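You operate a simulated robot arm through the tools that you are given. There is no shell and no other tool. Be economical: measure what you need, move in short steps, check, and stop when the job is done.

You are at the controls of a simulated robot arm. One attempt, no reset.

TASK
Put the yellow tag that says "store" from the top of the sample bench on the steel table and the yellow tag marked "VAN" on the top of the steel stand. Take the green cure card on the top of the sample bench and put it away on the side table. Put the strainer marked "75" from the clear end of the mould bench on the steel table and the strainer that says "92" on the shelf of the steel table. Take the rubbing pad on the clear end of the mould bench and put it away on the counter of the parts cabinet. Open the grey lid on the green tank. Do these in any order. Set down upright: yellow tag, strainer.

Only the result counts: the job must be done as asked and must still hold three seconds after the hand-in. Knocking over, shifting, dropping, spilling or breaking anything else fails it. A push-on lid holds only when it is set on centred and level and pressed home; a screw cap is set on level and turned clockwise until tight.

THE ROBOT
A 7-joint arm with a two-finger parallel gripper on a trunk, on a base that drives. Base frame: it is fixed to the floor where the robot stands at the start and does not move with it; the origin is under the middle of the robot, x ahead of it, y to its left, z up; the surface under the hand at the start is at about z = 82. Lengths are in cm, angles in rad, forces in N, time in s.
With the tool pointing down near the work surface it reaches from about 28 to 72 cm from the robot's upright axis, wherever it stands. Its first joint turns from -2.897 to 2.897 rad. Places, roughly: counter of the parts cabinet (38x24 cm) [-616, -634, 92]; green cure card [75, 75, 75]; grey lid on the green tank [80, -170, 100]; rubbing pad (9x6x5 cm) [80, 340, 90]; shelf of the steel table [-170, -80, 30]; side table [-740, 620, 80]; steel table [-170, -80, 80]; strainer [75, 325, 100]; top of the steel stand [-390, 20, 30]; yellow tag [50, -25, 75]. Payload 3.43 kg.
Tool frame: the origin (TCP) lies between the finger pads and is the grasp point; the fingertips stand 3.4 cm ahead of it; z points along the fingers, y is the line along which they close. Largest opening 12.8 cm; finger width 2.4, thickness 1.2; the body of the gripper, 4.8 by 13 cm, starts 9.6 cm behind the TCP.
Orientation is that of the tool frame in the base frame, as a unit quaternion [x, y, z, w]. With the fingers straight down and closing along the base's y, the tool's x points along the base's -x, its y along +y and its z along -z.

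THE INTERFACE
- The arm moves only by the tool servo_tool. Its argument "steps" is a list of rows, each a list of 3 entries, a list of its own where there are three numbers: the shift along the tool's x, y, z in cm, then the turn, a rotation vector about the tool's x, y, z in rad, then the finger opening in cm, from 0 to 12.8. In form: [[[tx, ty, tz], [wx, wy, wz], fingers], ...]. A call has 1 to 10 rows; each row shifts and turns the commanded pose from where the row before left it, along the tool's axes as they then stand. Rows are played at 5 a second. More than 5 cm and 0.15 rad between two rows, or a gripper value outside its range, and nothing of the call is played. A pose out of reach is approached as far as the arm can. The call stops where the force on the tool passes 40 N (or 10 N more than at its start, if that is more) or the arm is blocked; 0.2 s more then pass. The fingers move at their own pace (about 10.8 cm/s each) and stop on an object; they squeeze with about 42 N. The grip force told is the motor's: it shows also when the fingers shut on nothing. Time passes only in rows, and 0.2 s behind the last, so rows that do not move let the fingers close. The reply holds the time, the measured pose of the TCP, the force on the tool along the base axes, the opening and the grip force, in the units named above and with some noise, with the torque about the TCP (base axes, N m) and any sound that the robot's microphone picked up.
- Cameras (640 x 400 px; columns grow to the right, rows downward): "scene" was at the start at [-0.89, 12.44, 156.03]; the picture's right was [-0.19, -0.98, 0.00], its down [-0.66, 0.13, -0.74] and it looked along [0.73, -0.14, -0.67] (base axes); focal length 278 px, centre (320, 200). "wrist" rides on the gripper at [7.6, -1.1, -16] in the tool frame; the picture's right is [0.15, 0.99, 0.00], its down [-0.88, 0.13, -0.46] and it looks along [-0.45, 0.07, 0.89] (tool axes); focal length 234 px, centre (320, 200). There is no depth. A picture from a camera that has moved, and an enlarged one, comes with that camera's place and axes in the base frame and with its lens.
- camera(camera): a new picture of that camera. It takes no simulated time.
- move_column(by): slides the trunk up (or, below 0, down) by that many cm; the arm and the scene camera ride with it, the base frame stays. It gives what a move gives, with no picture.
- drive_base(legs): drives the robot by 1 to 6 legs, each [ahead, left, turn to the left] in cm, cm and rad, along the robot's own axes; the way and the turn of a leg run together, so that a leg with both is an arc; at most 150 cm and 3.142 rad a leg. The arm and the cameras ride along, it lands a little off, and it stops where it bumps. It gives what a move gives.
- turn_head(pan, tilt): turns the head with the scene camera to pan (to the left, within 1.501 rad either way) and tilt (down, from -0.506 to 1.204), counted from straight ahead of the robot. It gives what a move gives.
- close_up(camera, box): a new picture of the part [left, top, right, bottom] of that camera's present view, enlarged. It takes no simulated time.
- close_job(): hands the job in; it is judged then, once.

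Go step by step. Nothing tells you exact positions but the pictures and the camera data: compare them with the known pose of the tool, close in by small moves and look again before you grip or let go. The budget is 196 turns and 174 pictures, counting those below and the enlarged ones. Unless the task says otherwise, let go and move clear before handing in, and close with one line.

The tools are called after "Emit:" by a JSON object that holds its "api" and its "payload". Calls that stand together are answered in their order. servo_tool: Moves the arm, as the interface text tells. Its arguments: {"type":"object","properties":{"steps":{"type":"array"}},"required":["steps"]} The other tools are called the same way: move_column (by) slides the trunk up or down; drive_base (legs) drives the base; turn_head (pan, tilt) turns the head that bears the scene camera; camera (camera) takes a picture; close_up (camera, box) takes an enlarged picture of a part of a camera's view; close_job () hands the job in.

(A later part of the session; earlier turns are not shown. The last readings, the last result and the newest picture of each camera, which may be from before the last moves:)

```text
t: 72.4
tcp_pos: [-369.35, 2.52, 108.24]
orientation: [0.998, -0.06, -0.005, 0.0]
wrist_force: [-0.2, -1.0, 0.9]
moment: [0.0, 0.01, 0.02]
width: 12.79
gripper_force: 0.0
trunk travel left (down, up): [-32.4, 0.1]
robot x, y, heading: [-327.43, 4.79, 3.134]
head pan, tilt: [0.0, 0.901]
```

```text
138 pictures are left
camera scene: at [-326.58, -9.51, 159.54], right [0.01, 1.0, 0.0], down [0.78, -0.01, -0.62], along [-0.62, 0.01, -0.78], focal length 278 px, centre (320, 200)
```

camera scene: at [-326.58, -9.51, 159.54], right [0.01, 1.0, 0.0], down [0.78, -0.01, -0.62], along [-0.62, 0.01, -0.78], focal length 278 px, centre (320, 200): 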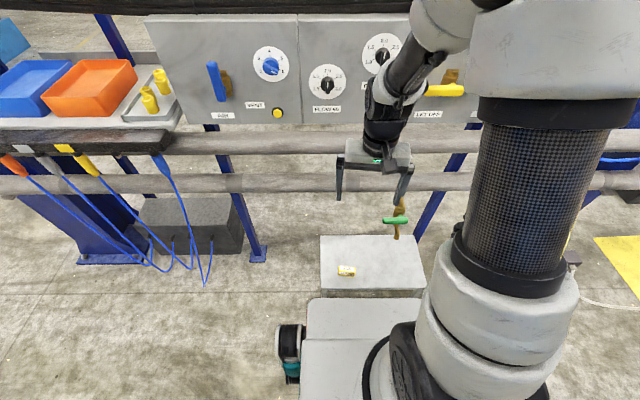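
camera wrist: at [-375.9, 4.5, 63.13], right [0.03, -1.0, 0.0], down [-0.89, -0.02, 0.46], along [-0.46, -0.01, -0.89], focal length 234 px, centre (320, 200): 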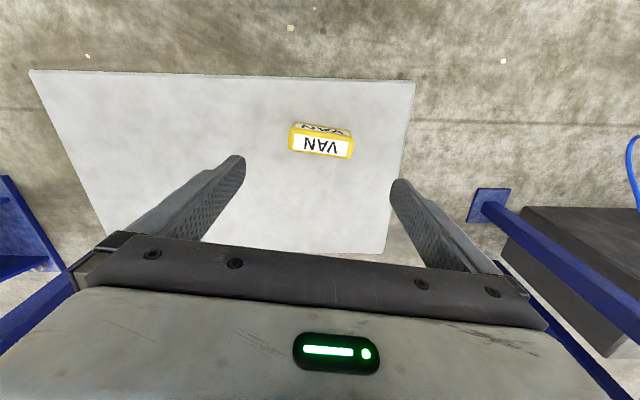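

VAN done. Driving back to the sample bench.

Emit:
{"api": "drive_base", "payload": {"legs": [[-60, -45, 0], [-140, 0, 0], [-70, 20, 0], [0, 0, -3.13], [55, -30, 0]]}}

Emit:
{"api": "turn_head", "payload": {"pan": 0.1, "tilt": 0.85}}

Emit:
{"api": "camera", "payload": {"camera": "scene"}}

Emit:
{"api": "camera", "payload": {"camera": "wrist"}}

```text
t: 98.4
tcp_pos: [41.79, -5.78, 108.27]
orientation: [0.082, 0.997, -0.001, 0.005]
wrist_force: [-0.2, 0.5, 0.2]
moment: [-0.02, -0.01, -0.02]
width: 12.81
gripper_force: 0.0
trunk travel left (down, up): [-32.4, 0.1]
robot x, y, heading: [0.33, -5.72, -0.053]
head pan, tilt: [0.0, 0.901]
```

```text
t: 99.0
tcp_pos: [41.88, -5.64, 108.24]
orientation: [0.082, 0.997, 0.0, 0.004]
wrist_force: [1.1, 0.0, 0.5]
moment: [-0.01, 0.0, -0.01]
width: 12.8
gripper_force: 0.1
trunk travel left (down, up): [-32.4, 0.1]
robot x, y, heading: [0.36, -5.69, -0.055]
head pan, tilt: [0.099, 0.85]
```

```text
137 pictures are left
camera scene: at [-0.25, 9.04, 159.93], right [0.05, -1.0, 0.0], down [-0.75, -0.03, -0.66], along [0.66, 0.03, -0.75], focal length 278 px, centre (320, 200)
```

scene: 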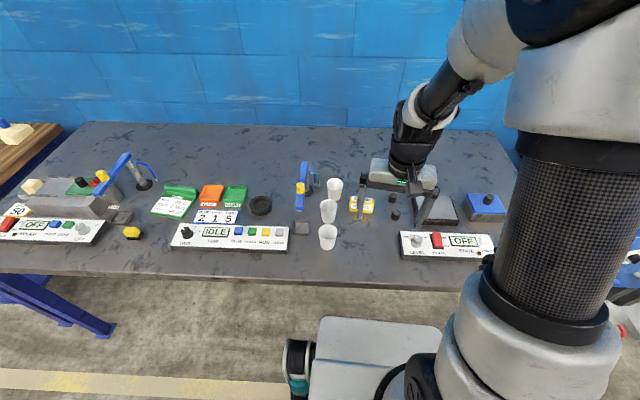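

```text
136 pictures are left
camera wrist: at [34.01, -5.42, 124.16], right [0.02, 1.0, 0.0], down [0.89, -0.02, 0.46], along [0.46, -0.01, -0.89], focal length 234 px, centre (320, 200)
```

wrist: 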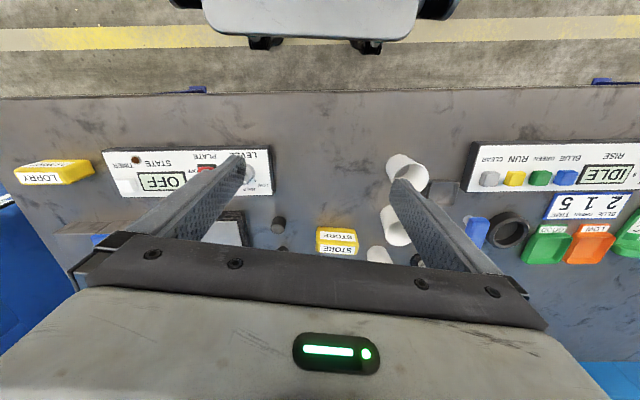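

STORE tag sits near [64, -3]. I move above it (lining up yaw) and re-check.

Emit:
{"api": "servo_tool", "payload": {"steps": [[[-4.1, 1.2, 0], [0, 0, 0], 12.8], [[-4.1, 1.2, 0], [0, 0, 0], 12.8], [[-4.1, 1.2, 0], [0, 0, 0], 12.8], [[-4.1, 1.2, 0], [0, 0, 0], 12.8], [[-3.9, 1.2, 0], [0, 0, -0.06], 12.8], [[0, 0, 5], [0, 0, 0], 11.5], [[0, 0, 3], [0, 0, 0], 11.5], [[0, 0, 0], [0, 0, 0], 11.5]]}}

Emit:
{"api": "camera", "payload": {"camera": "wrist"}}

Emit:
{"api": "close_up", "payload": {"camera": "scene", "box": [290, 130, 450, 230]}}

```text
t: 100.8
tcp_pos: [62.79, -3.18, 100.28]
orientation: [0.052, 0.999, 0.0, 0.005]
wrist_force: [0.2, 0.4, 0.2]
moment: [-0.02, -0.01, 0.01]
width: 11.51
gripper_force: 0.1
trunk travel left (down, up): [-32.4, 0.1]
robot x, y, heading: [0.14, -5.9, -0.057]
head pan, tilt: [0.099, 0.85]
```

```text
135 pictures are left
camera wrist: at [55.1, -3.42, 116.28], right [-0.04, 1.0, 0.0], down [0.89, 0.04, 0.46], along [0.46, 0.02, -0.89], focal length 234 px, centre (320, 200)
```

wrist: 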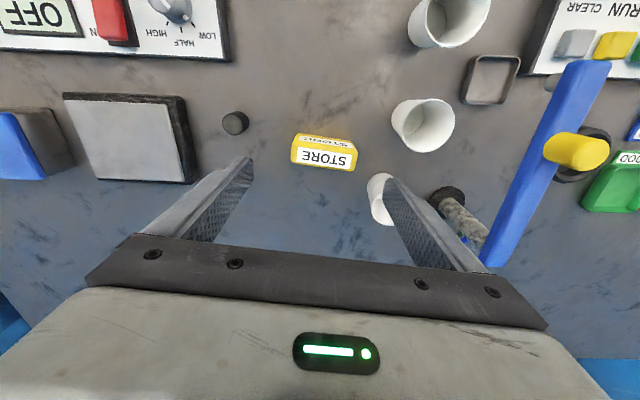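

```text
4.00 times, centred on (370, 180) of scene
camera zoom: at [-0.25, 9.04, 159.94], right [0.05, -1.0, 0.0], down [-0.75, -0.03, -0.66], along [0.66, 0.03, -0.75], focal length 1110 px, centre (120, 280)
```

zoom: 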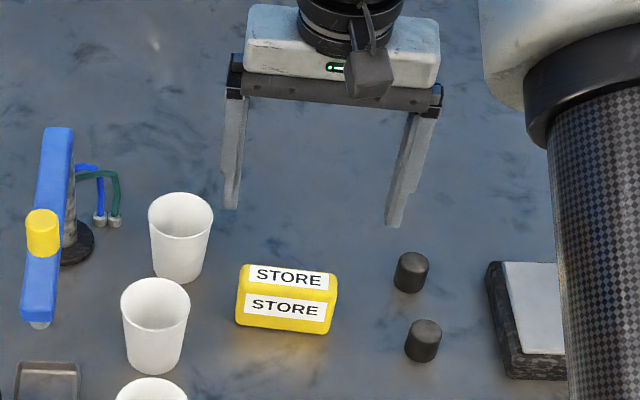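

Emit:
{"api": "servo_tool", "payload": {"steps": [[[-1.6, 0.7, 3], [0, 0, 0], 11], [[0, 0, 4], [0, 0, 0], 11], [[0, 0, 3], [0, 0, 0], 11], [[0, 0, 2], [0, 0, 0], 11], [[0, 0, 0], [0, 0, 0], 11]]}}

Emit:
{"api": "camera", "payload": {"camera": "wrist"}}

```text
t: 102.0
tcp_pos: [64.66, -2.48, 88.39]
orientation: [0.051, 0.999, 0.0, 0.004]
wrist_force: [0.2, 0.0, -0.2]
moment: [0.01, -0.05, 0.02]
width: 10.97
gripper_force: 0.1
trunk travel left (down, up): [-32.4, 0.1]
robot x, y, heading: [-0.02, -5.84, -0.051]
head pan, tilt: [0.099, 0.85]
```

```text
133 pictures are left
camera wrist: at [56.94, -2.72, 104.31], right [-0.04, 1.0, 0.0], down [0.89, 0.04, 0.46], along [0.46, 0.02, -0.89], focal length 234 px, centre (320, 200)
```

wrist: 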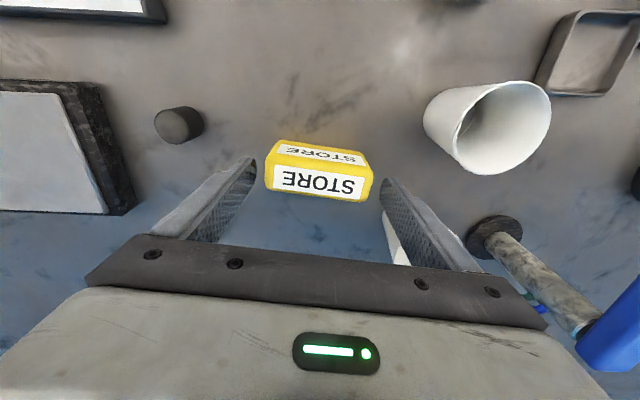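

Emit:
{"api": "servo_tool", "payload": {"steps": [[[0.2, 0, 1.5], [0, 0, 0], 11], [[0, 0, 1.1], [0, 0, 0], 11], [[0, 0, 0], [0, 0, 0], 0], [[0, 0, 0], [0, 0, 0], 0], [[0, 0, 0], [0, 0, 0], 0], [[0, 0, 0], [0, 0, 0], 0]]}}

Emit:
{"api": "close_up", "payload": {"camera": "scene", "box": [290, 130, 450, 230]}}

```text
t: 103.4
tcp_pos: [64.43, -2.6, 85.94]
orientation: [0.053, 0.999, 0.0, 0.004]
wrist_force: [0.7, 0.0, 0.8]
moment: [0.01, 0.02, -0.02]
width: 8.42
gripper_force: 42.4
trunk travel left (down, up): [-32.4, 0.1]
robot x, y, heading: [0.11, -6.0, -0.05]
head pan, tilt: [0.099, 0.85]
```

```text
4.00 times, centred on (370, 180) of scene
camera zoom: at [-0.25, 9.04, 159.93], right [0.05, -1.0, 0.0], down [-0.75, -0.03, -0.66], along [0.66, 0.03, -0.75], focal length 1110 px, centre (120, 280)
```

zoom: 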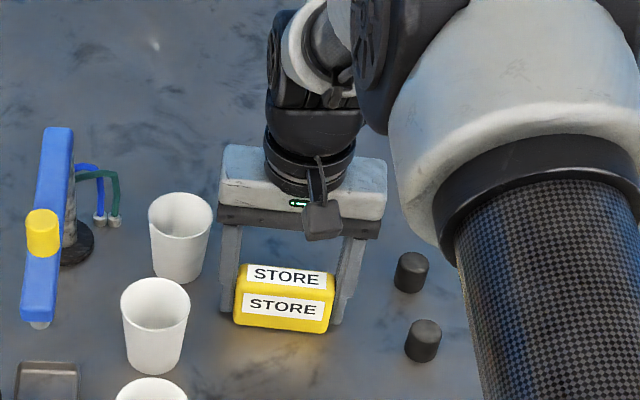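

Gripped at 8.42 cm. I lift high, retract, and drive to the steel table's near side.

Emit:
{"api": "servo_tool", "payload": {"steps": [[[0, 0, -1], [0, 0, 0], 0], [[0, 0, -4], [0, 0, 0], 0], [[0, 0, -5], [0, 0, 0], 0], [[0, 0, -5], [0, 0, 0], 0], [[0, 0, -5], [0, 0, 0], 0], [[3, 0, -4], [0, 0, 0], 0], [[5, 0, 0], [0, 0, 0], 0], [[5, 0, 0], [0, 0, 0], 0], [[5, 0, 0], [0, 0, 0], 0], [[4, 0, 0], [0, 0, 0], 0]]}}

Emit:
{"api": "drive_base", "payload": {"legs": [[-45, 0, 0], [0, 0, -3.09], [40, 84, 0]]}}

Emit:
{"api": "turn_head", "payload": {"pan": 0.0, "tilt": 0.8}}

Emit:
{"api": "camera", "payload": {"camera": "scene"}}

Emit:
{"api": "camera", "payload": {"camera": "wrist"}}

```text
t: 105.6
tcp_pos: [42.3, -0.45, 109.61]
orientation: [0.052, 0.999, 0.0, 0.005]
wrist_force: [0.1, -0.3, -1.3]
moment: [-0.01, -0.01, 0.0]
width: 8.44
gripper_force: 41.5
trunk travel left (down, up): [-32.4, 0.1]
robot x, y, heading: [0.28, -5.74, -0.052]
head pan, tilt: [0.099, 0.85]
```

```text
t: 123.8
tcp_pos: [-126.0, -94.49, 109.48]
orientation: [1.0, -0.027, -0.004, -0.001]
wrist_force: [-1.0, 1.2, -0.4]
moment: [0.02, 0.01, 0.02]
width: 8.43
gripper_force: 42.4
trunk travel left (down, up): [-32.4, 0.1]
robot x, y, heading: [-84.18, -86.94, 3.135]
head pan, tilt: [0.099, 0.85]
```

```text
t: 124.4
tcp_pos: [-125.9, -94.4, 109.62]
orientation: [1.0, -0.026, -0.004, 0.0]
wrist_force: [-0.2, 0.1, -0.5]
moment: [-0.01, 0.02, -0.01]
width: 8.43
gripper_force: 42.1
trunk travel left (down, up): [-32.4, 0.1]
robot x, y, heading: [-83.51, -87.04, 3.137]
head pan, tilt: [0.0, 0.799]
```

```text
131 pictures are left
camera scene: at [-83.4, -100.86, 160.34], right [0.0, 1.0, 0.0], down [0.72, 0.0, -0.7], along [-0.7, 0.0, -0.72], focal length 278 px, centre (320, 200)
```

scene: 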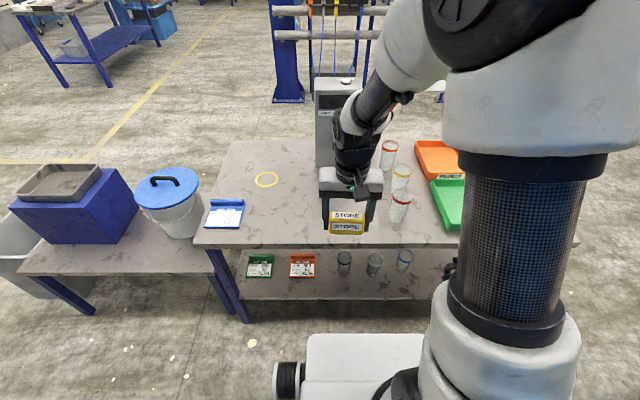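

```text
130 pictures are left
camera wrist: at [-118.14, -93.56, 125.44], right [0.09, -1.0, 0.0], down [-0.88, -0.08, 0.46], along [-0.46, -0.04, -0.89], focal length 234 px, centre (320, 200)
```

wrist: 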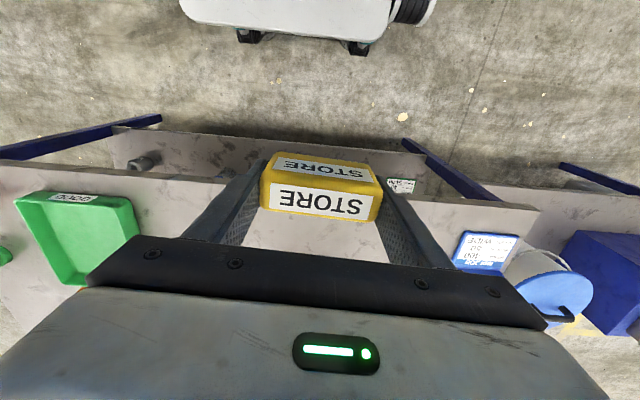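

Table front edge is at x≈-139. I move closer and put STORE near [-150, -108], a clear spot.

Emit:
{"api": "drive_base", "payload": {"legs": [[16, 14, 0]]}}

Emit:
{"api": "servo_tool", "payload": {"steps": [[[-4, 0, 0], [0, 0, 0], 0], [[-4, 0, 0], [0, 0, 0], 0], [[0, 0, 5], [0, 0, 0], 0], [[0, 0, 5], [0, 0, 0], 0], [[0, 0, 5], [0, 0, 0], 0], [[0, 0, 3], [0, 0, 0], 0], [[0, 0, 0], [0, 0, 0], 0]]}}

Emit:
{"api": "camera", "payload": {"camera": "wrist"}}

Emit:
{"api": "camera", "payload": {"camera": "scene"}}

```text
t: 126.4
tcp_pos: [-142.29, -108.27, 109.45]
orientation: [1.0, -0.028, -0.005, 0.0]
wrist_force: [-0.7, 0.7, 0.1]
moment: [0.02, -0.01, 0.02]
width: 8.43
gripper_force: 41.7
trunk travel left (down, up): [-32.4, 0.1]
robot x, y, heading: [-100.35, -100.86, 3.136]
head pan, tilt: [0.0, 0.799]
```

```text
t: 128.0
tcp_pos: [-150.27, -108.23, 91.19]
orientation: [1.0, -0.027, -0.004, 0.0]
wrist_force: [-0.3, -0.4, -1.0]
moment: [-0.01, -0.01, 0.0]
width: 8.43
gripper_force: 42.0
trunk travel left (down, up): [-32.4, 0.1]
robot x, y, heading: [-100.41, -100.97, 3.14]
head pan, tilt: [0.0, 0.799]
```

```text
129 pictures are left
camera wrist: at [-142.5, -107.38, 107.2], right [0.09, -1.0, 0.0], down [-0.88, -0.08, 0.46], along [-0.46, -0.04, -0.89], focal length 234 px, centre (320, 200)
```

wrist: 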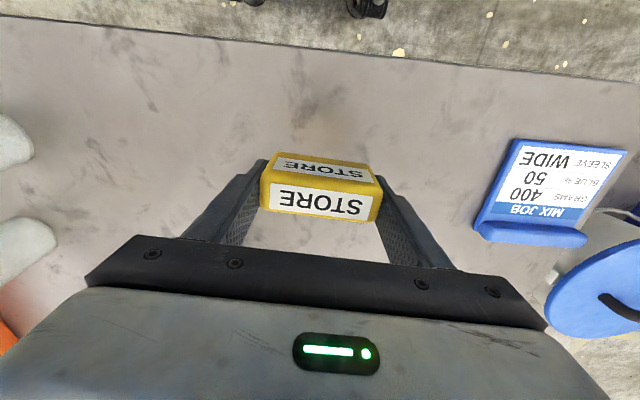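

```text
128 pictures are left
camera scene: at [-99.65, -114.82, 160.34], right [0.01, 1.0, 0.0], down [0.72, 0.0, -0.7], along [-0.7, 0.0, -0.72], focal length 278 px, centre (320, 200)
```

scene: 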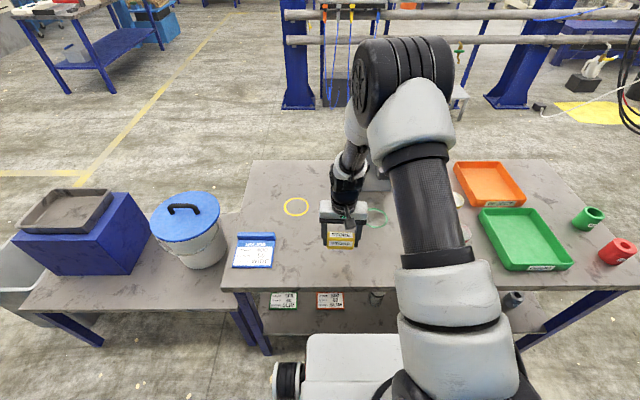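

Spot is clear. Lower until contact.

Emit:
{"api": "servo_tool", "payload": {"steps": [[[0, 0, 3], [0, 0, 0], 0], [[0, 0, 1.5], [0, 0, 0], 0], [[0, 0, 0.5], [0, 0, 0], 0], [[0, 0, 0.4], [0, 0, 0], 0], [[0, 0, 0.3], [0, 0, 0], 0], [[0, 0, 0.3], [0, 0, 0], 0], [[0, 0, 0.3], [0, 0, 0], 0], [[0, 0, 0.3], [0, 0, 0], 0], [[0, 0, 0.3], [0, 0, 0], 0], [[0, 0, 0], [0, 0, 0], 0]]}}

```text
t: 130.2
tcp_pos: [-150.52, -107.94, 84.72]
orientation: [1.0, -0.028, -0.004, 0.001]
wrist_force: [0.0, -0.6, -0.6]
moment: [-0.03, 0.02, -0.02]
width: 8.41
gripper_force: 41.9
trunk travel left (down, up): [-32.4, 0.1]
robot x, y, heading: [-100.71, -101.03, 3.138]
head pan, tilt: [0.0, 0.799]
```

Emit:
{"api": "servo_tool", "payload": {"steps": [[[0, 0, 0.3], [0, 0, 0], 0], [[0, 0, 0.25], [0, 0, 0], 0], [[0, 0, 0.25], [0, 0, 0], 0], [[0, 0, 0.25], [0, 0, 0], 0], [[0, 0, 0.25], [0, 0, 0], 0], [[0, 0, 0.25], [0, 0, 0], 0], [[0, 0, 0.25], [0, 0, 0], 0], [[0, 0, 0.25], [0, 0, 0], 0], [[0, 0, 0.25], [0, 0, 0], 0], [[0, 0, 0], [0, 0, 0], 0]]}}

```text
t: 131.8
tcp_pos: [-150.48, -107.79, 83.43]
orientation: [1.0, -0.028, -0.007, -0.001]
wrist_force: [6.6, 1.3, 24.2]
moment: [0.15, -0.13, -0.01]
width: 8.42
gripper_force: 41.9
trunk travel left (down, up): [-32.4, 0.1]
robot x, y, heading: [-100.57, -100.49, 3.137]
head pan, tilt: [0.0, 0.799]
stopped in row 7: the force on the tool passed its limit at 53 N (the readings are from after the stop); the commanded pose is now the measured one
```

Contact at TCP z≈83.4. Release and rise.

Emit:
{"api": "servo_tool", "payload": {"steps": [[[0, 0, -0.15], [0, 0, 0], 0], [[0, 0, 0], [0, 0, 0], 9.5], [[0, 0, 0], [0, 0, 0], 12.8], [[0, 0, 0], [0, 0, 0], 12.8], [[0, 0, -2], [0, 0, 0], 12.8], [[0, 0, -4], [0, 0, 0], 12.8], [[0, 0, -5], [0, 0, 0], 12.8], [[0, 0, -5], [0, 0, 0], 12.8], [[0, 0, -5], [0, 0, 0], 12.8], [[4, 0, -4], [0, 0, 0], 12.8]]}}

Emit:
{"api": "camera", "payload": {"camera": "wrist"}}

```text
refused: row 10 steps farther than a row can; nothing moved
```

```text
127 pictures are left
camera wrist: at [-142.6, -106.94, 99.3], right [0.09, -1.0, 0.0], down [-0.88, -0.08, 0.47], along [-0.47, -0.04, -0.88], focal length 234 px, centre (320, 200)
```

wrist: 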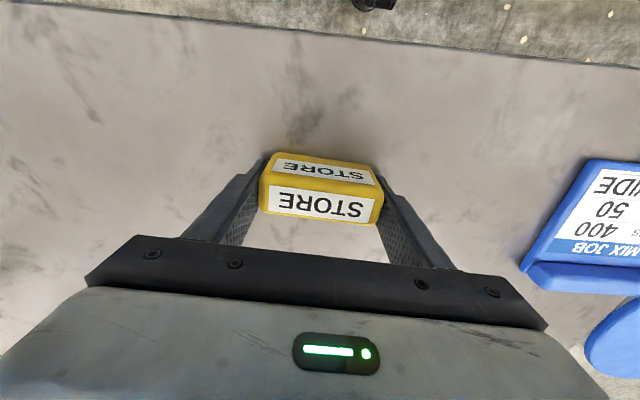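

Emit:
{"api": "servo_tool", "payload": {"steps": [[[0, 0, -0.15], [0, 0, 0], 0], [[0, 0, 0], [0, 0, 0], 9.5], [[0, 0, 0], [0, 0, 0], 12.8], [[0, 0, 0], [0, 0, 0], 12.8], [[0, 0, -2], [0, 0, 0], 12.8], [[0, 0, -4], [0, 0, 0], 12.8], [[0, 0, -5], [0, 0, 0], 12.8], [[0, 0, -5], [0, 0, 0], 12.8], [[0, 0, -5], [0, 0, 0], 12.8], [[3, 0, -4], [0, 0, 0], 12.8]]}}

Emit:
{"api": "camera", "payload": {"camera": "wrist"}}

```text
t: 134.0
tcp_pos: [-147.33, -108.19, 108.47]
orientation: [1.0, -0.028, -0.006, -0.001]
wrist_force: [-0.4, -0.7, 0.0]
moment: [-0.03, 0.0, 0.03]
width: 12.82
gripper_force: 0.1
trunk travel left (down, up): [-32.4, 0.1]
robot x, y, heading: [-100.25, -100.68, 3.136]
head pan, tilt: [0.0, 0.799]
```

```text
126 pictures are left
camera wrist: at [-139.4, -107.33, 124.41], right [0.09, -1.0, 0.0], down [-0.88, -0.08, 0.47], along [-0.47, -0.04, -0.88], focal length 234 px, centre (320, 200)
```

wrist: 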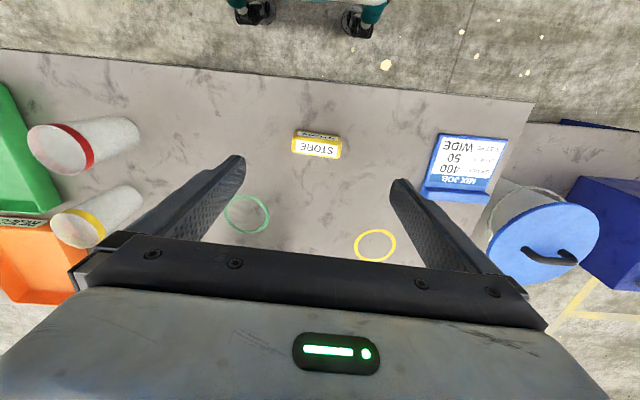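

STORE is placed. Next the green tank's lid: I back away, turn round and look.

Emit:
{"api": "drive_base", "payload": {"legs": [[-50, 0, 0], [0, 0, 3.14], [20, -60, 0]]}}

Emit:
{"api": "turn_head", "payload": {"pan": 0.0, "tilt": 0.6}}

Emit:
{"api": "camera", "payload": {"camera": "scene"}}

```text
t: 150.3
tcp_pos: [18.05, -149.17, 108.4]
orientation: [0.001, 1.0, 0.0, 0.007]
wrist_force: [0.8, 0.0, 0.0]
moment: [0.01, 0.0, -0.03]
width: 12.79
gripper_force: 0.1
trunk travel left (down, up): [-32.4, 0.1]
robot x, y, heading: [-28.32, -158.73, 0.055]
head pan, tilt: [0.0, 0.799]
```

```text
t: 151.0
tcp_pos: [18.14, -148.96, 108.37]
orientation: [0.001, 1.0, 0.0, 0.007]
wrist_force: [-1.1, 0.6, -0.7]
moment: [0.04, -0.03, 0.02]
width: 12.81
gripper_force: 0.0
trunk travel left (down, up): [-32.4, 0.1]
robot x, y, heading: [-28.42, -159.02, 0.051]
head pan, tilt: [0.0, 0.6]
```

```text
125 pictures are left
camera scene: at [-29.31, -144.99, 162.02], right [0.05, -1.0, 0.0], down [-0.56, -0.03, -0.82], along [0.82, 0.04, -0.57], focal length 278 px, centre (320, 200)
```

scene: 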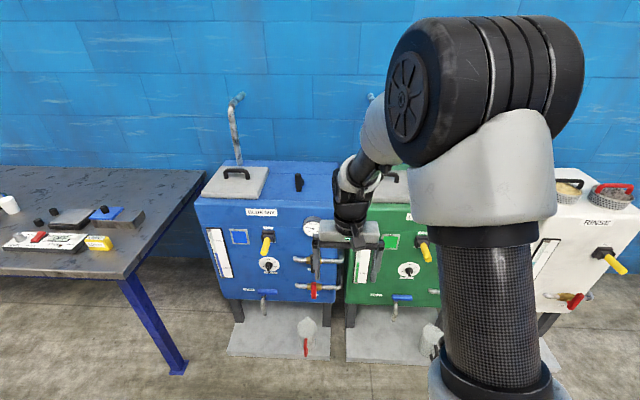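

The arm hides the lid; I shift right and closer to see it beside the arm.

Emit:
{"api": "drive_base", "payload": {"legs": [[20, -38, -0.05]]}}

Emit:
{"api": "turn_head", "payload": {"pan": 0.25, "tilt": 0.6}}

Emit:
{"api": "camera", "payload": {"camera": "scene"}}

Emit:
{"api": "camera", "payload": {"camera": "wrist"}}

```text
t: 155.2
tcp_pos: [39.47, -188.9, 108.49]
orientation: [0.026, 1.0, -0.001, 0.006]
wrist_force: [0.4, -0.4, 0.5]
moment: [-0.01, -0.01, 0.02]
width: 12.78
gripper_force: 0.1
trunk travel left (down, up): [-32.4, 0.1]
robot x, y, heading: [-7.35, -196.36, -0.002]
head pan, tilt: [0.0, 0.6]
```

```text
t: 156.0
tcp_pos: [39.47, -188.98, 108.53]
orientation: [0.028, 1.0, 0.0, 0.007]
wrist_force: [-0.7, 0.4, -0.6]
moment: [0.02, 0.01, 0.0]
width: 12.8
gripper_force: 0.0
trunk travel left (down, up): [-32.4, 0.1]
robot x, y, heading: [-7.0, -196.3, -0.002]
head pan, tilt: [0.25, 0.6]
```

```text
124 pictures are left
camera scene: at [-7.98, -180.2, 162.02], right [0.24, -0.97, 0.0], down [-0.55, -0.14, -0.83], along [0.8, 0.2, -0.56], focal length 278 px, centre (320, 200)
```

scene: 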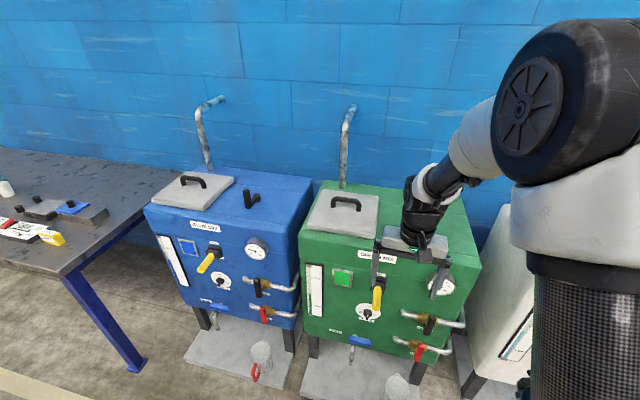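

```text
123 pictures are left
camera wrist: at [31.68, -189.49, 124.35], right [-0.09, 1.0, 0.0], down [0.88, 0.08, 0.47], along [0.47, 0.04, -0.88], focal length 234 px, centre (320, 200)
```

wrist: 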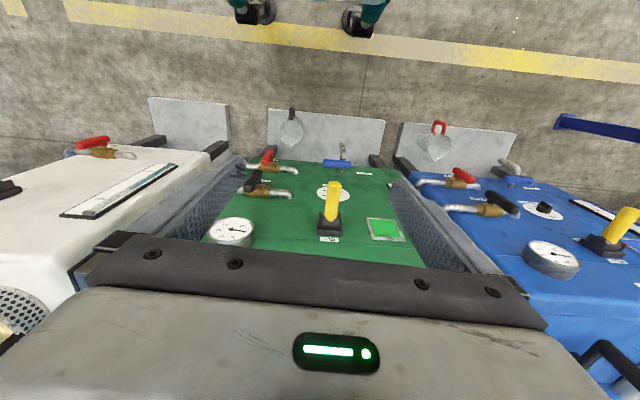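

Emit:
{"api": "close_up", "payload": {"camera": "scene", "box": [280, 150, 440, 270]}}

Emit:
{"api": "close_up", "payload": {"camera": "scene", "box": [140, 150, 300, 270]}}

```text
3.33 times, centred on (360, 210) of scene
camera zoom: at [-7.98, -180.2, 162.02], right [0.24, -0.97, 0.0], down [-0.55, -0.14, -0.83], along [0.8, 0.2, -0.56], focal length 925 px, centre (187, 167)
```

zoom: 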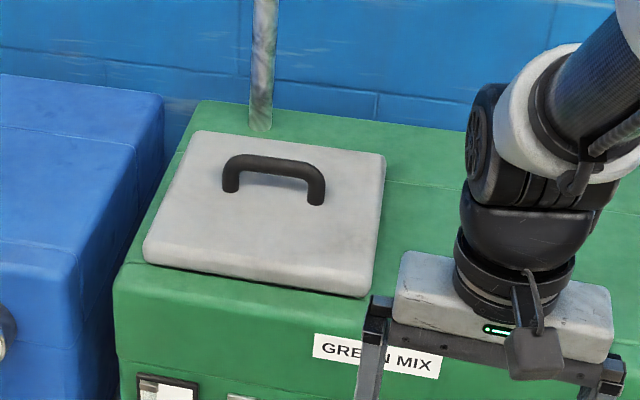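

```text
3.33 times, centred on (220, 210) of scene
camera zoom: at [-7.98, -180.2, 162.02], right [0.24, -0.97, 0.0], down [-0.55, -0.14, -0.83], along [0.8, 0.2, -0.56], focal length 925 px, centre (653, 167)
```

zoom: 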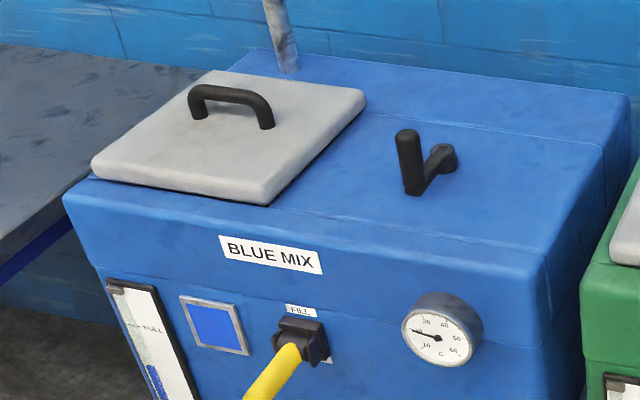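

The lid is ~23×26 cm, centre about [76, -169.5], with a centre handle along y at x≈77 (top z≈104); probably hinged at the back. I'll raise, drive closer, and turn the tool a quarter so that the fingers close along x.

Emit:
{"api": "servo_tool", "payload": {"steps": [[[0, 0, -3], [0, 0, 0.15], 12.8], [[0, 0, -3], [0, 0, 0.15], 12.8], [[0, 0, -2], [0, 0, 0.15], 10], [[0, 0, 0], [0, 0, 0.15], 8], [[0, 0, 0], [0, 0, 0.15], 8], [[0, 0, 0], [0, 0, 0.15], 8], [[0, 0, 0], [0, 0, 0.15], 8], [[0, 0, 0], [0, 0, 0.15], 8], [[0, 0, 0], [0, 0, 0.15], 8], [[0, 0, 0], [0, 0, 0.15], 8]]}}

Emit:
{"api": "drive_base", "payload": {"legs": [[19, 27, 0]]}}

Emit:
{"api": "turn_head", "payload": {"pan": -0.05, "tilt": 0.8}}

Emit:
{"api": "camera", "payload": {"camera": "scene"}}

Emit:
{"api": "camera", "payload": {"camera": "wrist"}}

```text
t: 158.2
tcp_pos: [39.33, -188.82, 116.52]
orientation: [0.702, 0.713, 0.005, 0.006]
wrist_force: [-0.7, 0.0, 0.3]
moment: [0.03, 0.02, 0.0]
width: 7.98
gripper_force: 0.0
trunk travel left (down, up): [-32.4, 0.1]
robot x, y, heading: [-7.57, -196.3, -0.002]
head pan, tilt: [0.25, 0.6]
```

```text
t: 161.4
tcp_pos: [59.02, -162.09, 116.49]
orientation: [0.701, 0.713, 0.005, 0.005]
wrist_force: [-0.1, 0.4, 0.2]
moment: [0.03, 0.0, 0.02]
width: 8.0
gripper_force: 0.0
trunk travel left (down, up): [-32.4, 0.1]
robot x, y, heading: [11.87, -169.76, -0.008]
head pan, tilt: [0.25, 0.6]
```

```text
t: 162.2
tcp_pos: [58.9, -162.1, 116.56]
orientation: [0.702, 0.712, 0.006, 0.005]
wrist_force: [0.4, 0.6, -0.3]
moment: [0.0, 0.03, 0.02]
width: 8.01
gripper_force: 0.0
trunk travel left (down, up): [-32.4, 0.1]
robot x, y, heading: [12.25, -169.18, -0.003]
head pan, tilt: [-0.051, 0.799]
```

```text
120 pictures are left
camera scene: at [11.13, -155.94, 160.34], right [-0.05, -1.0, 0.0], down [-0.72, 0.04, -0.7], along [0.7, -0.04, -0.72], focal length 278 px, centre (320, 200)
```

scene: 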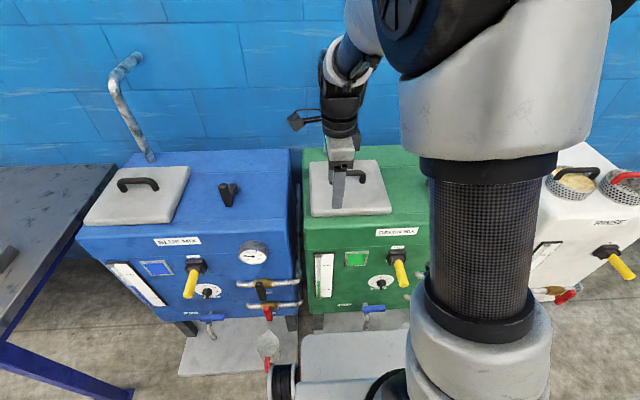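

```text
119 pictures are left
camera wrist: at [57.54, -154.43, 132.47], right [0.99, 0.16, 0.01], down [0.14, -0.88, 0.46], along [0.09, -0.45, -0.89], focal length 234 px, centre (320, 200)
```

wrist: 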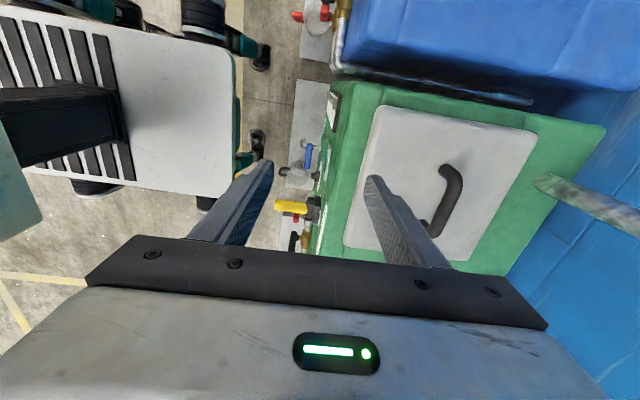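

I move above the handle.

Emit:
{"api": "servo_tool", "payload": {"steps": [[[-1.7, 4.6, 0], [0, 0, 0], 8], [[-1.7, 4.6, 0], [0, 0, 0], 8], [[-1.7, 4.6, 0], [0, 0, 0], 8], [[-1.7, 4.4, 0], [0, 0, 0], 8], [[0, 0, 4], [0, 0, 0], 8], [[0, 0, 0], [0, 0, 0], 8]]}}

Emit:
{"api": "camera", "payload": {"camera": "wrist"}}

Emit:
{"api": "close_up", "payload": {"camera": "scene", "box": [280, 110, 440, 230]}}

```text
t: 163.6
tcp_pos: [77.39, -168.95, 112.67]
orientation: [0.702, 0.712, 0.006, 0.006]
wrist_force: [-0.6, 0.5, -0.8]
moment: [-0.01, -0.03, 0.02]
width: 7.99
gripper_force: 0.1
trunk travel left (down, up): [-32.4, 0.1]
robot x, y, heading: [12.05, -169.19, -0.007]
head pan, tilt: [-0.051, 0.799]
```

```text
118 pictures are left
camera wrist: at [75.97, -161.11, 128.6], right [0.99, 0.16, 0.01], down [0.14, -0.88, 0.46], along [0.09, -0.45, -0.89], focal length 234 px, centre (320, 200)
```

wrist: 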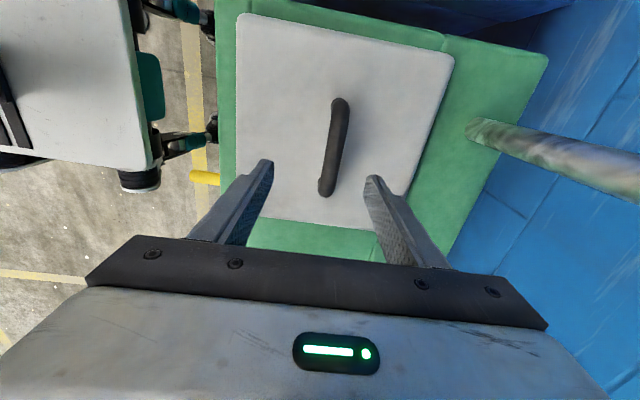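

```text
3.33 times, centred on (360, 170) of scene
camera zoom: at [11.12, -155.94, 160.34], right [-0.06, -1.0, 0.0], down [-0.72, 0.04, -0.7], along [0.7, -0.04, -0.72], focal length 925 px, centre (187, 300)
```

zoom: 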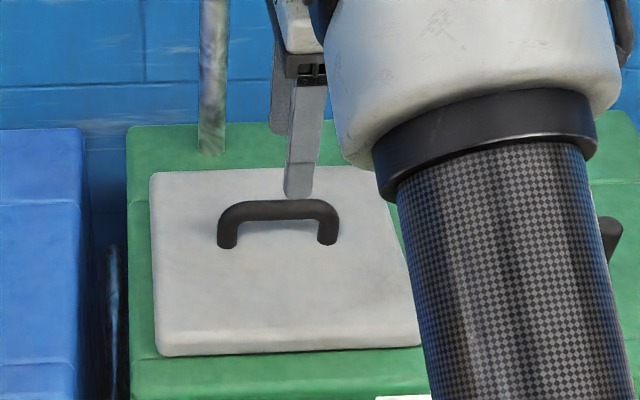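

Emit:
{"api": "servo_tool", "payload": {"steps": [[[1.0, 0.8, 2], [0, 0, 0], 7], [[0, 0, 3], [0, 0, 0], 7], [[0, 0, 2], [0, 0, 0], 7], [[0, 0, 0.8], [0, 0, 0], 7], [[0, 0, 0], [0, 0, 0], 7]]}}

Emit:
{"api": "camera", "payload": {"camera": "wrist"}}

Emit:
{"api": "close_up", "payload": {"camera": "scene", "box": [280, 110, 440, 230]}}

```text
t: 164.8
tcp_pos: [78.23, -167.67, 105.03]
orientation: [0.701, 0.713, 0.005, 0.005]
wrist_force: [0.9, -0.9, 0.1]
moment: [-0.03, 0.03, 0.0]
width: 7.02
gripper_force: 0.1
trunk travel left (down, up): [-32.4, 0.1]
robot x, y, heading: [12.01, -169.64, 0.0]
head pan, tilt: [-0.051, 0.799]
```

```text
116 pictures are left
camera wrist: at [76.81, -160.02, 120.96], right [0.99, 0.16, 0.01], down [0.14, -0.88, 0.46], along [0.09, -0.45, -0.89], focal length 234 px, centre (320, 200)
```

wrist: 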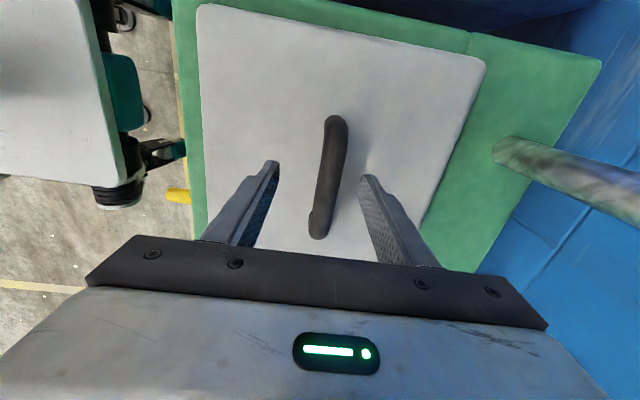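

```text
3.33 times, centred on (360, 170) of scene
camera zoom: at [11.13, -155.94, 160.34], right [-0.06, -1.0, 0.0], down [-0.72, 0.04, -0.7], along [0.7, -0.04, -0.72], focal length 925 px, centre (187, 300)
```

zoom: 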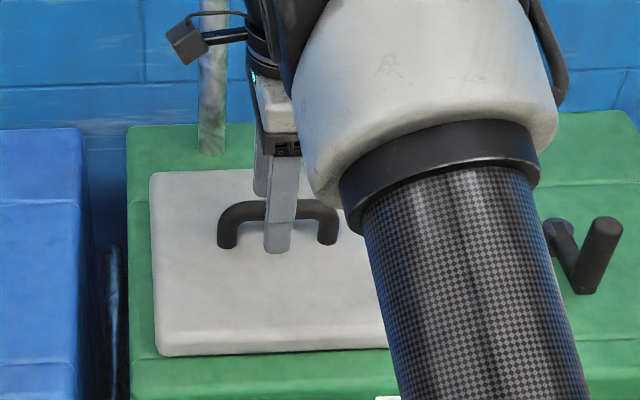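

The bar is between the fingers. Close on it.

Emit:
{"api": "servo_tool", "payload": {"steps": [[[0, 0, 0.4], [0, 0, 0], 7], [[0, 0, 0], [0, 0, 0], 0], [[0, 0, 0], [0, 0, 0], 0], [[0, 0, 0], [0, 0, 0], 0], [[0, 0, 0], [0, 0, 0], 0]]}}

```text
t: 166.0
tcp_pos: [78.88, -167.64, 104.58]
orientation: [0.702, 0.713, 0.01, 0.009]
wrist_force: [40.0, 1.5, -1.1]
moment: [0.43, -0.81, -1.1]
width: 1.98
gripper_force: 45.1
trunk travel left (down, up): [-32.4, 0.1]
robot x, y, heading: [11.89, -169.6, -0.004]
head pan, tilt: [-0.051, 0.799]
```

Gripped (2 cm bar), but offset causes a 40 N side load; I relieve by shifting along +x.

Emit:
{"api": "servo_tool", "payload": {"steps": [[[0, 0.5, 0], [0, 0, 0], 0], [[0, 0, 0], [0, 0, 0], 0]]}}

```text
t: 166.6
tcp_pos: [78.86, -167.85, 104.69]
orientation: [0.701, 0.713, 0.005, 0.007]
wrist_force: [22.0, 0.7, 7.4]
moment: [0.4, -0.58, -1.04]
width: 1.96
gripper_force: 44.7
trunk travel left (down, up): [-32.4, 0.1]
robot x, y, heading: [12.23, -169.65, -0.004]
head pan, tilt: [-0.051, 0.799]
```

Emit:
{"api": "servo_tool", "payload": {"steps": [[[0, 0.5, 0], [0, 0, 0], 0], [[0, 0.25, -0.5], [-0.05, 0, 0], 0], [[0, 0.25, -0.5], [-0.05, 0, 0], 0], [[0, 0, 0], [0, 0, 0], 0]]}}

Emit:
{"api": "close_up", "payload": {"camera": "scene", "box": [280, 110, 440, 230]}}

Emit:
{"api": "camera", "payload": {"camera": "wrist"}}

```text
t: 167.6
tcp_pos: [79.25, -167.63, 105.55]
orientation: [0.7, 0.712, 0.039, 0.039]
wrist_force: [-22.5, -1.7, 1.8]
moment: [-0.81, 0.87, -1.11]
width: 1.97
gripper_force: 44.6
trunk travel left (down, up): [-32.4, 0.1]
robot x, y, heading: [12.24, -169.66, -0.01]
head pan, tilt: [-0.051, 0.799]
```

```text
3.33 times, centred on (360, 170) of scene
camera zoom: at [10.84, -155.95, 160.34], right [-0.06, -1.0, 0.0], down [-0.71, 0.04, -0.7], along [0.7, -0.04, -0.72], focal length 925 px, centre (187, 300)
```

zoom: 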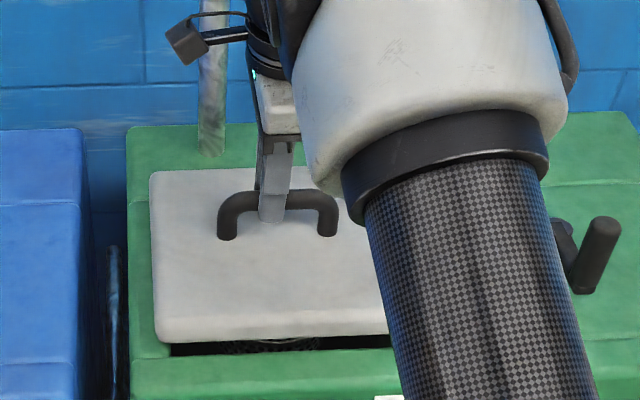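

```text
113 pictures are left
camera wrist: at [76.34, -160.01, 121.35], right [0.98, 0.16, 0.11], down [0.09, -0.88, 0.47], along [0.17, -0.45, -0.88], focal length 234 px, centre (320, 200)
```

wrist: 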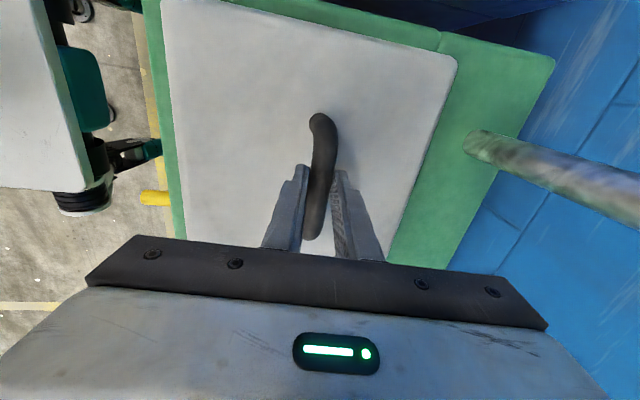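

The lid swings on a back hinge. I follow the arc, tilting the tool with the lid, removing the excess +x shift.

Emit:
{"api": "servo_tool", "payload": {"steps": [[[0, -0.45, 0], [0, 0, 0], 0], [[0, 0.4, -1.0], [-0.1, 0, 0], 0], [[0, 0.4, -1.0], [-0.1, 0, 0], 0], [[0, 0.4, -1.0], [-0.1, 0, 0], 0], [[0, 0, 0], [0, 0, 0], 0]]}}

```text
t: 168.8
tcp_pos: [80.17, -167.72, 108.47]
orientation: [0.687, 0.697, 0.146, 0.144]
wrist_force: [19.8, -5.1, -27.2]
moment: [0.25, -0.16, -1.06]
width: 2.0
gripper_force: 44.5
trunk travel left (down, up): [-32.4, 0.1]
robot x, y, heading: [12.1, -169.7, -0.003]
head pan, tilt: [-0.051, 0.799]
```

Emit:
{"api": "servo_tool", "payload": {"steps": [[[0, 0.4, 0], [0, 0, 0], 0], [[0, 0.5, -1.0], [-0.1, 0, 0], 0], [[0, 0.5, -1.0], [-0.1, 0, 0], 0], [[0, 0.5, -1.0], [-0.1, 0, 0], 0], [[0, 0, 0], [0, 0, 0], 0]]}}

Emit:
{"api": "close_up", "payload": {"camera": "scene", "box": [280, 90, 440, 230]}}

```text
t: 170.0
tcp_pos: [79.85, -167.67, 112.08]
orientation: [0.656, 0.668, 0.25, 0.245]
wrist_force: [1.0, -0.5, -0.2]
moment: [0.01, 0.0, 0.0]
width: 0.0
gripper_force: 32.8
trunk travel left (down, up): [-32.4, 0.1]
robot x, y, heading: [12.04, -169.4, -0.007]
head pan, tilt: [-0.051, 0.799]
```

```text
2.86 times, centred on (360, 160) of scene
camera zoom: at [11.14, -155.94, 160.34], right [-0.06, -1.0, 0.0], down [-0.72, 0.04, -0.7], along [0.7, -0.04, -0.72], focal length 793 px, centre (206, 314)
```

zoom: 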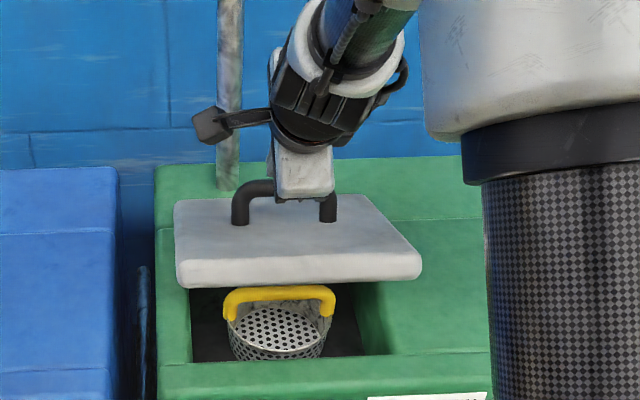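

The bar slipped out but the lid seems to stay raised. I check whether it holds.

Emit:
{"api": "servo_tool", "payload": {"steps": [[[0, 0, 0], [0, 0, 0], 2], [[0, 0, 0], [0, 0, 0], 4], [[0, 0, 0], [0, 0, 0], 4]]}}

Emit:
{"api": "close_up", "payload": {"camera": "scene", "box": [280, 90, 440, 230]}}

Emit:
{"api": "camera", "payload": {"camera": "wrist"}}

```text
t: 170.8
tcp_pos: [79.91, -167.61, 112.09]
orientation: [0.657, 0.668, 0.249, 0.245]
wrist_force: [0.0, 0.3, 0.3]
moment: [0.0, 0.0, -0.01]
width: 3.99
gripper_force: 0.1
trunk travel left (down, up): [-32.4, 0.1]
robot x, y, heading: [12.14, -169.59, -0.006]
head pan, tilt: [-0.051, 0.799]
```

```text
2.86 times, centred on (360, 160) of scene
camera zoom: at [11.13, -155.94, 160.34], right [-0.06, -1.0, 0.0], down [-0.72, 0.04, -0.7], along [0.7, -0.04, -0.72], focal length 793 px, centre (206, 314)
```

zoom: 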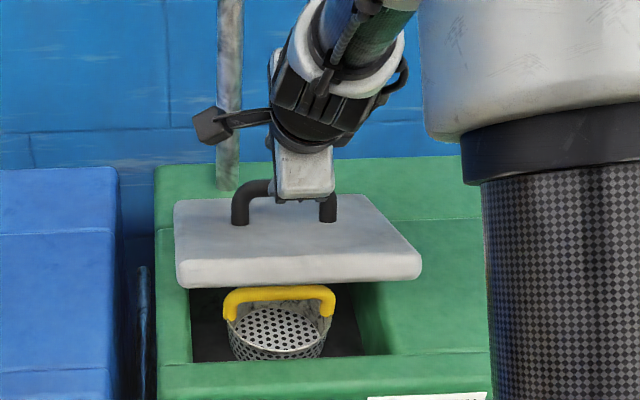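

```text
110 pictures are left
camera wrist: at [68.5, -160.08, 123.52], right [0.75, 0.16, 0.65], down [-0.19, -0.88, 0.43], along [0.64, -0.44, -0.63], focal length 234 px, centre (320, 200)
```

wrist: 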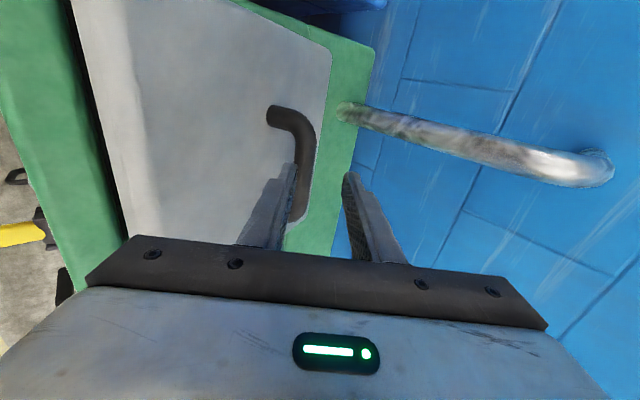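

The lid holds at about 25° by itself. I'll retract, level the tool forward with closed fingers, and push the lid further open from beneath its front edge.

Emit:
{"api": "servo_tool", "payload": {"steps": [[[0, 0, -4], [0, 0, 0], 4], [[0, 0, -4], [0, 0, 0], 4], [[0, -2.83, -2.45], [0, 0, 0], 0], [[0, -2.83, -2.45], [0, 0, 0], 0], [[0, -2.83, -2.45], [0, 0, 0], 0], [[0, -2.83, -2.45], [0, 0, 0], 0], [[0, 0, 0], [-0.135, 0, 0], 0], [[0, 0, 0], [-0.135, 0, 0], 0], [[0, 0, 0], [-0.135, 0, 0], 0], [[0, 0, 0], [-0.135, 0, 0], 0]]}}

Emit:
{"api": "drive_base", "payload": {"legs": [[-10, 0, 0]]}}

Emit:
{"api": "camera", "payload": {"camera": "scene"}}

```text
t: 173.0
tcp_pos: [65.2, -167.65, 119.21]
orientation: [0.568, 0.578, 0.417, 0.411]
wrist_force: [0.1, 0.0, 0.9]
moment: [0.04, -0.01, 0.01]
width: 0.02
gripper_force: 33.2
out of reach, approached as far as the arm can: row 8, 9, 10
trunk travel left (down, up): [-32.4, 0.1]
robot x, y, heading: [12.09, -169.39, -0.009]
head pan, tilt: [-0.051, 0.799]
```

```text
t: 174.1
tcp_pos: [55.1, -167.6, 119.18]
orientation: [0.569, 0.578, 0.417, 0.41]
wrist_force: [0.6, 0.1, 0.3]
moment: [-0.02, -0.04, 0.01]
width: 0.02
gripper_force: 33.0
trunk travel left (down, up): [-32.4, 0.1]
robot x, y, heading: [2.16, -169.67, -0.006]
head pan, tilt: [-0.051, 0.799]
```

```text
109 pictures are left
camera scene: at [1.03, -155.9, 160.34], right [-0.06, -1.0, 0.0], down [-0.72, 0.04, -0.7], along [0.7, -0.04, -0.72], focal length 278 px, centre (320, 200)
```

scene: 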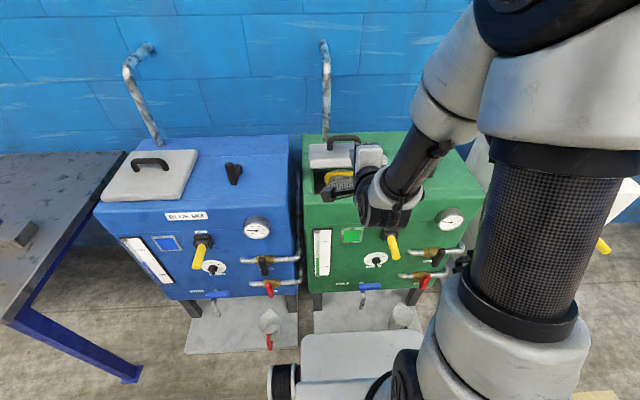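

Emit:
{"api": "servo_tool", "payload": {"steps": [[[0, 0, 0], [0, 0, 0], 0], [[0, -4.27, 1.42], [0, 0, 0], 0], [[0, -4.27, 1.42], [0, 0, 0], 0], [[0, -4.27, 1.42], [0, 0, 0], 0], [[0, 0, 0], [0, 0, 0], 0]]}}

Emit:
{"api": "camera", "payload": {"camera": "wrist"}}

Emit:
{"api": "close_up", "payload": {"camera": "scene", "box": [280, 110, 440, 230]}}

```text
t: 175.3
tcp_pos: [54.96, -167.56, 105.61]
orientation: [0.569, 0.578, 0.417, 0.411]
wrist_force: [1.1, -0.2, 0.2]
moment: [-0.02, -0.03, 0.0]
width: 0.0
gripper_force: 33.3
trunk travel left (down, up): [-32.4, 0.1]
robot x, y, heading: [2.19, -169.63, -0.002]
head pan, tilt: [-0.051, 0.799]
```

```text
108 pictures are left
camera wrist: at [39.41, -160.02, 109.54], right [0.31, 0.15, 0.94], down [-0.38, -0.89, 0.27], along [0.87, -0.44, -0.22], focal length 234 px, centre (320, 200)
```

wrist: 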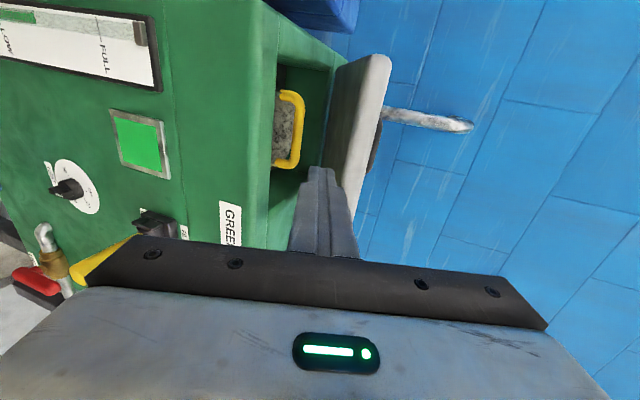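

```text
3.33 times, centred on (360, 170) of scene
camera zoom: at [1.11, -155.9, 160.34], right [-0.06, -1.0, 0.0], down [-0.72, 0.04, -0.7], along [0.7, -0.04, -0.72], focal length 925 px, centre (187, 300)
```

zoom: 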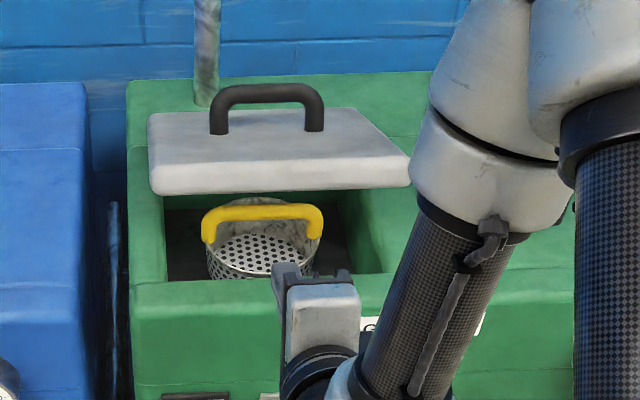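

Fingers are level between the strainer handle (z≈98) and the lid edge (≈107.7). I lower 1.5 cm and slide in under the lid.

Emit:
{"api": "servo_tool", "payload": {"steps": [[[0, -1.42, 0.47], [0, 0, 0], 0], [[0, 1.15, 3.48], [0, 0, 0], 0], [[0, 1.15, 3.48], [0, 0, 0], 0], [[0, 1.15, 3.48], [0, 0, 0], 0], [[0, 0, 0], [0, 0, 0], 0]]}}

Emit:
{"api": "camera", "payload": {"camera": "wrist"}}

Emit:
{"api": "close_up", "payload": {"camera": "scene", "box": [280, 110, 440, 230]}}

```text
t: 176.5
tcp_pos: [65.95, -167.58, 103.9]
orientation: [0.569, 0.578, 0.417, 0.411]
wrist_force: [-0.2, -0.1, -0.2]
moment: [0.01, -0.01, -0.02]
width: 0.01
gripper_force: 33.0
trunk travel left (down, up): [-32.4, 0.1]
robot x, y, heading: [2.19, -169.37, -0.003]
head pan, tilt: [-0.051, 0.799]
```

```text
106 pictures are left
camera wrist: at [50.43, -160.05, 108.0], right [0.31, 0.15, 0.94], down [-0.38, -0.89, 0.27], along [0.87, -0.44, -0.22], focal length 234 px, centre (320, 200)
```

wrist: 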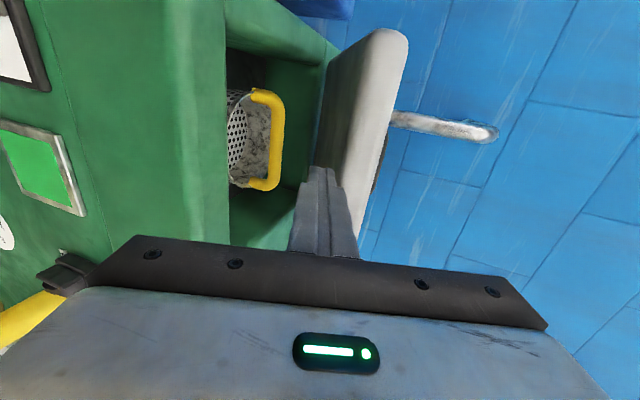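

```text
3.33 times, centred on (360, 170) of scene
camera zoom: at [1.1, -155.9, 160.34], right [-0.06, -1.0, 0.0], down [-0.72, 0.04, -0.7], along [0.7, -0.04, -0.72], focal length 925 px, centre (187, 300)
```

zoom: 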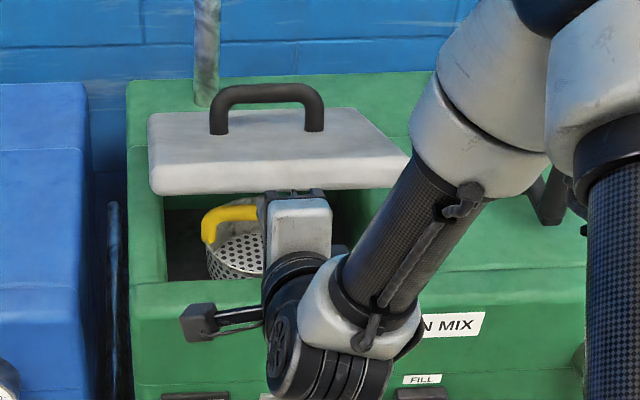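

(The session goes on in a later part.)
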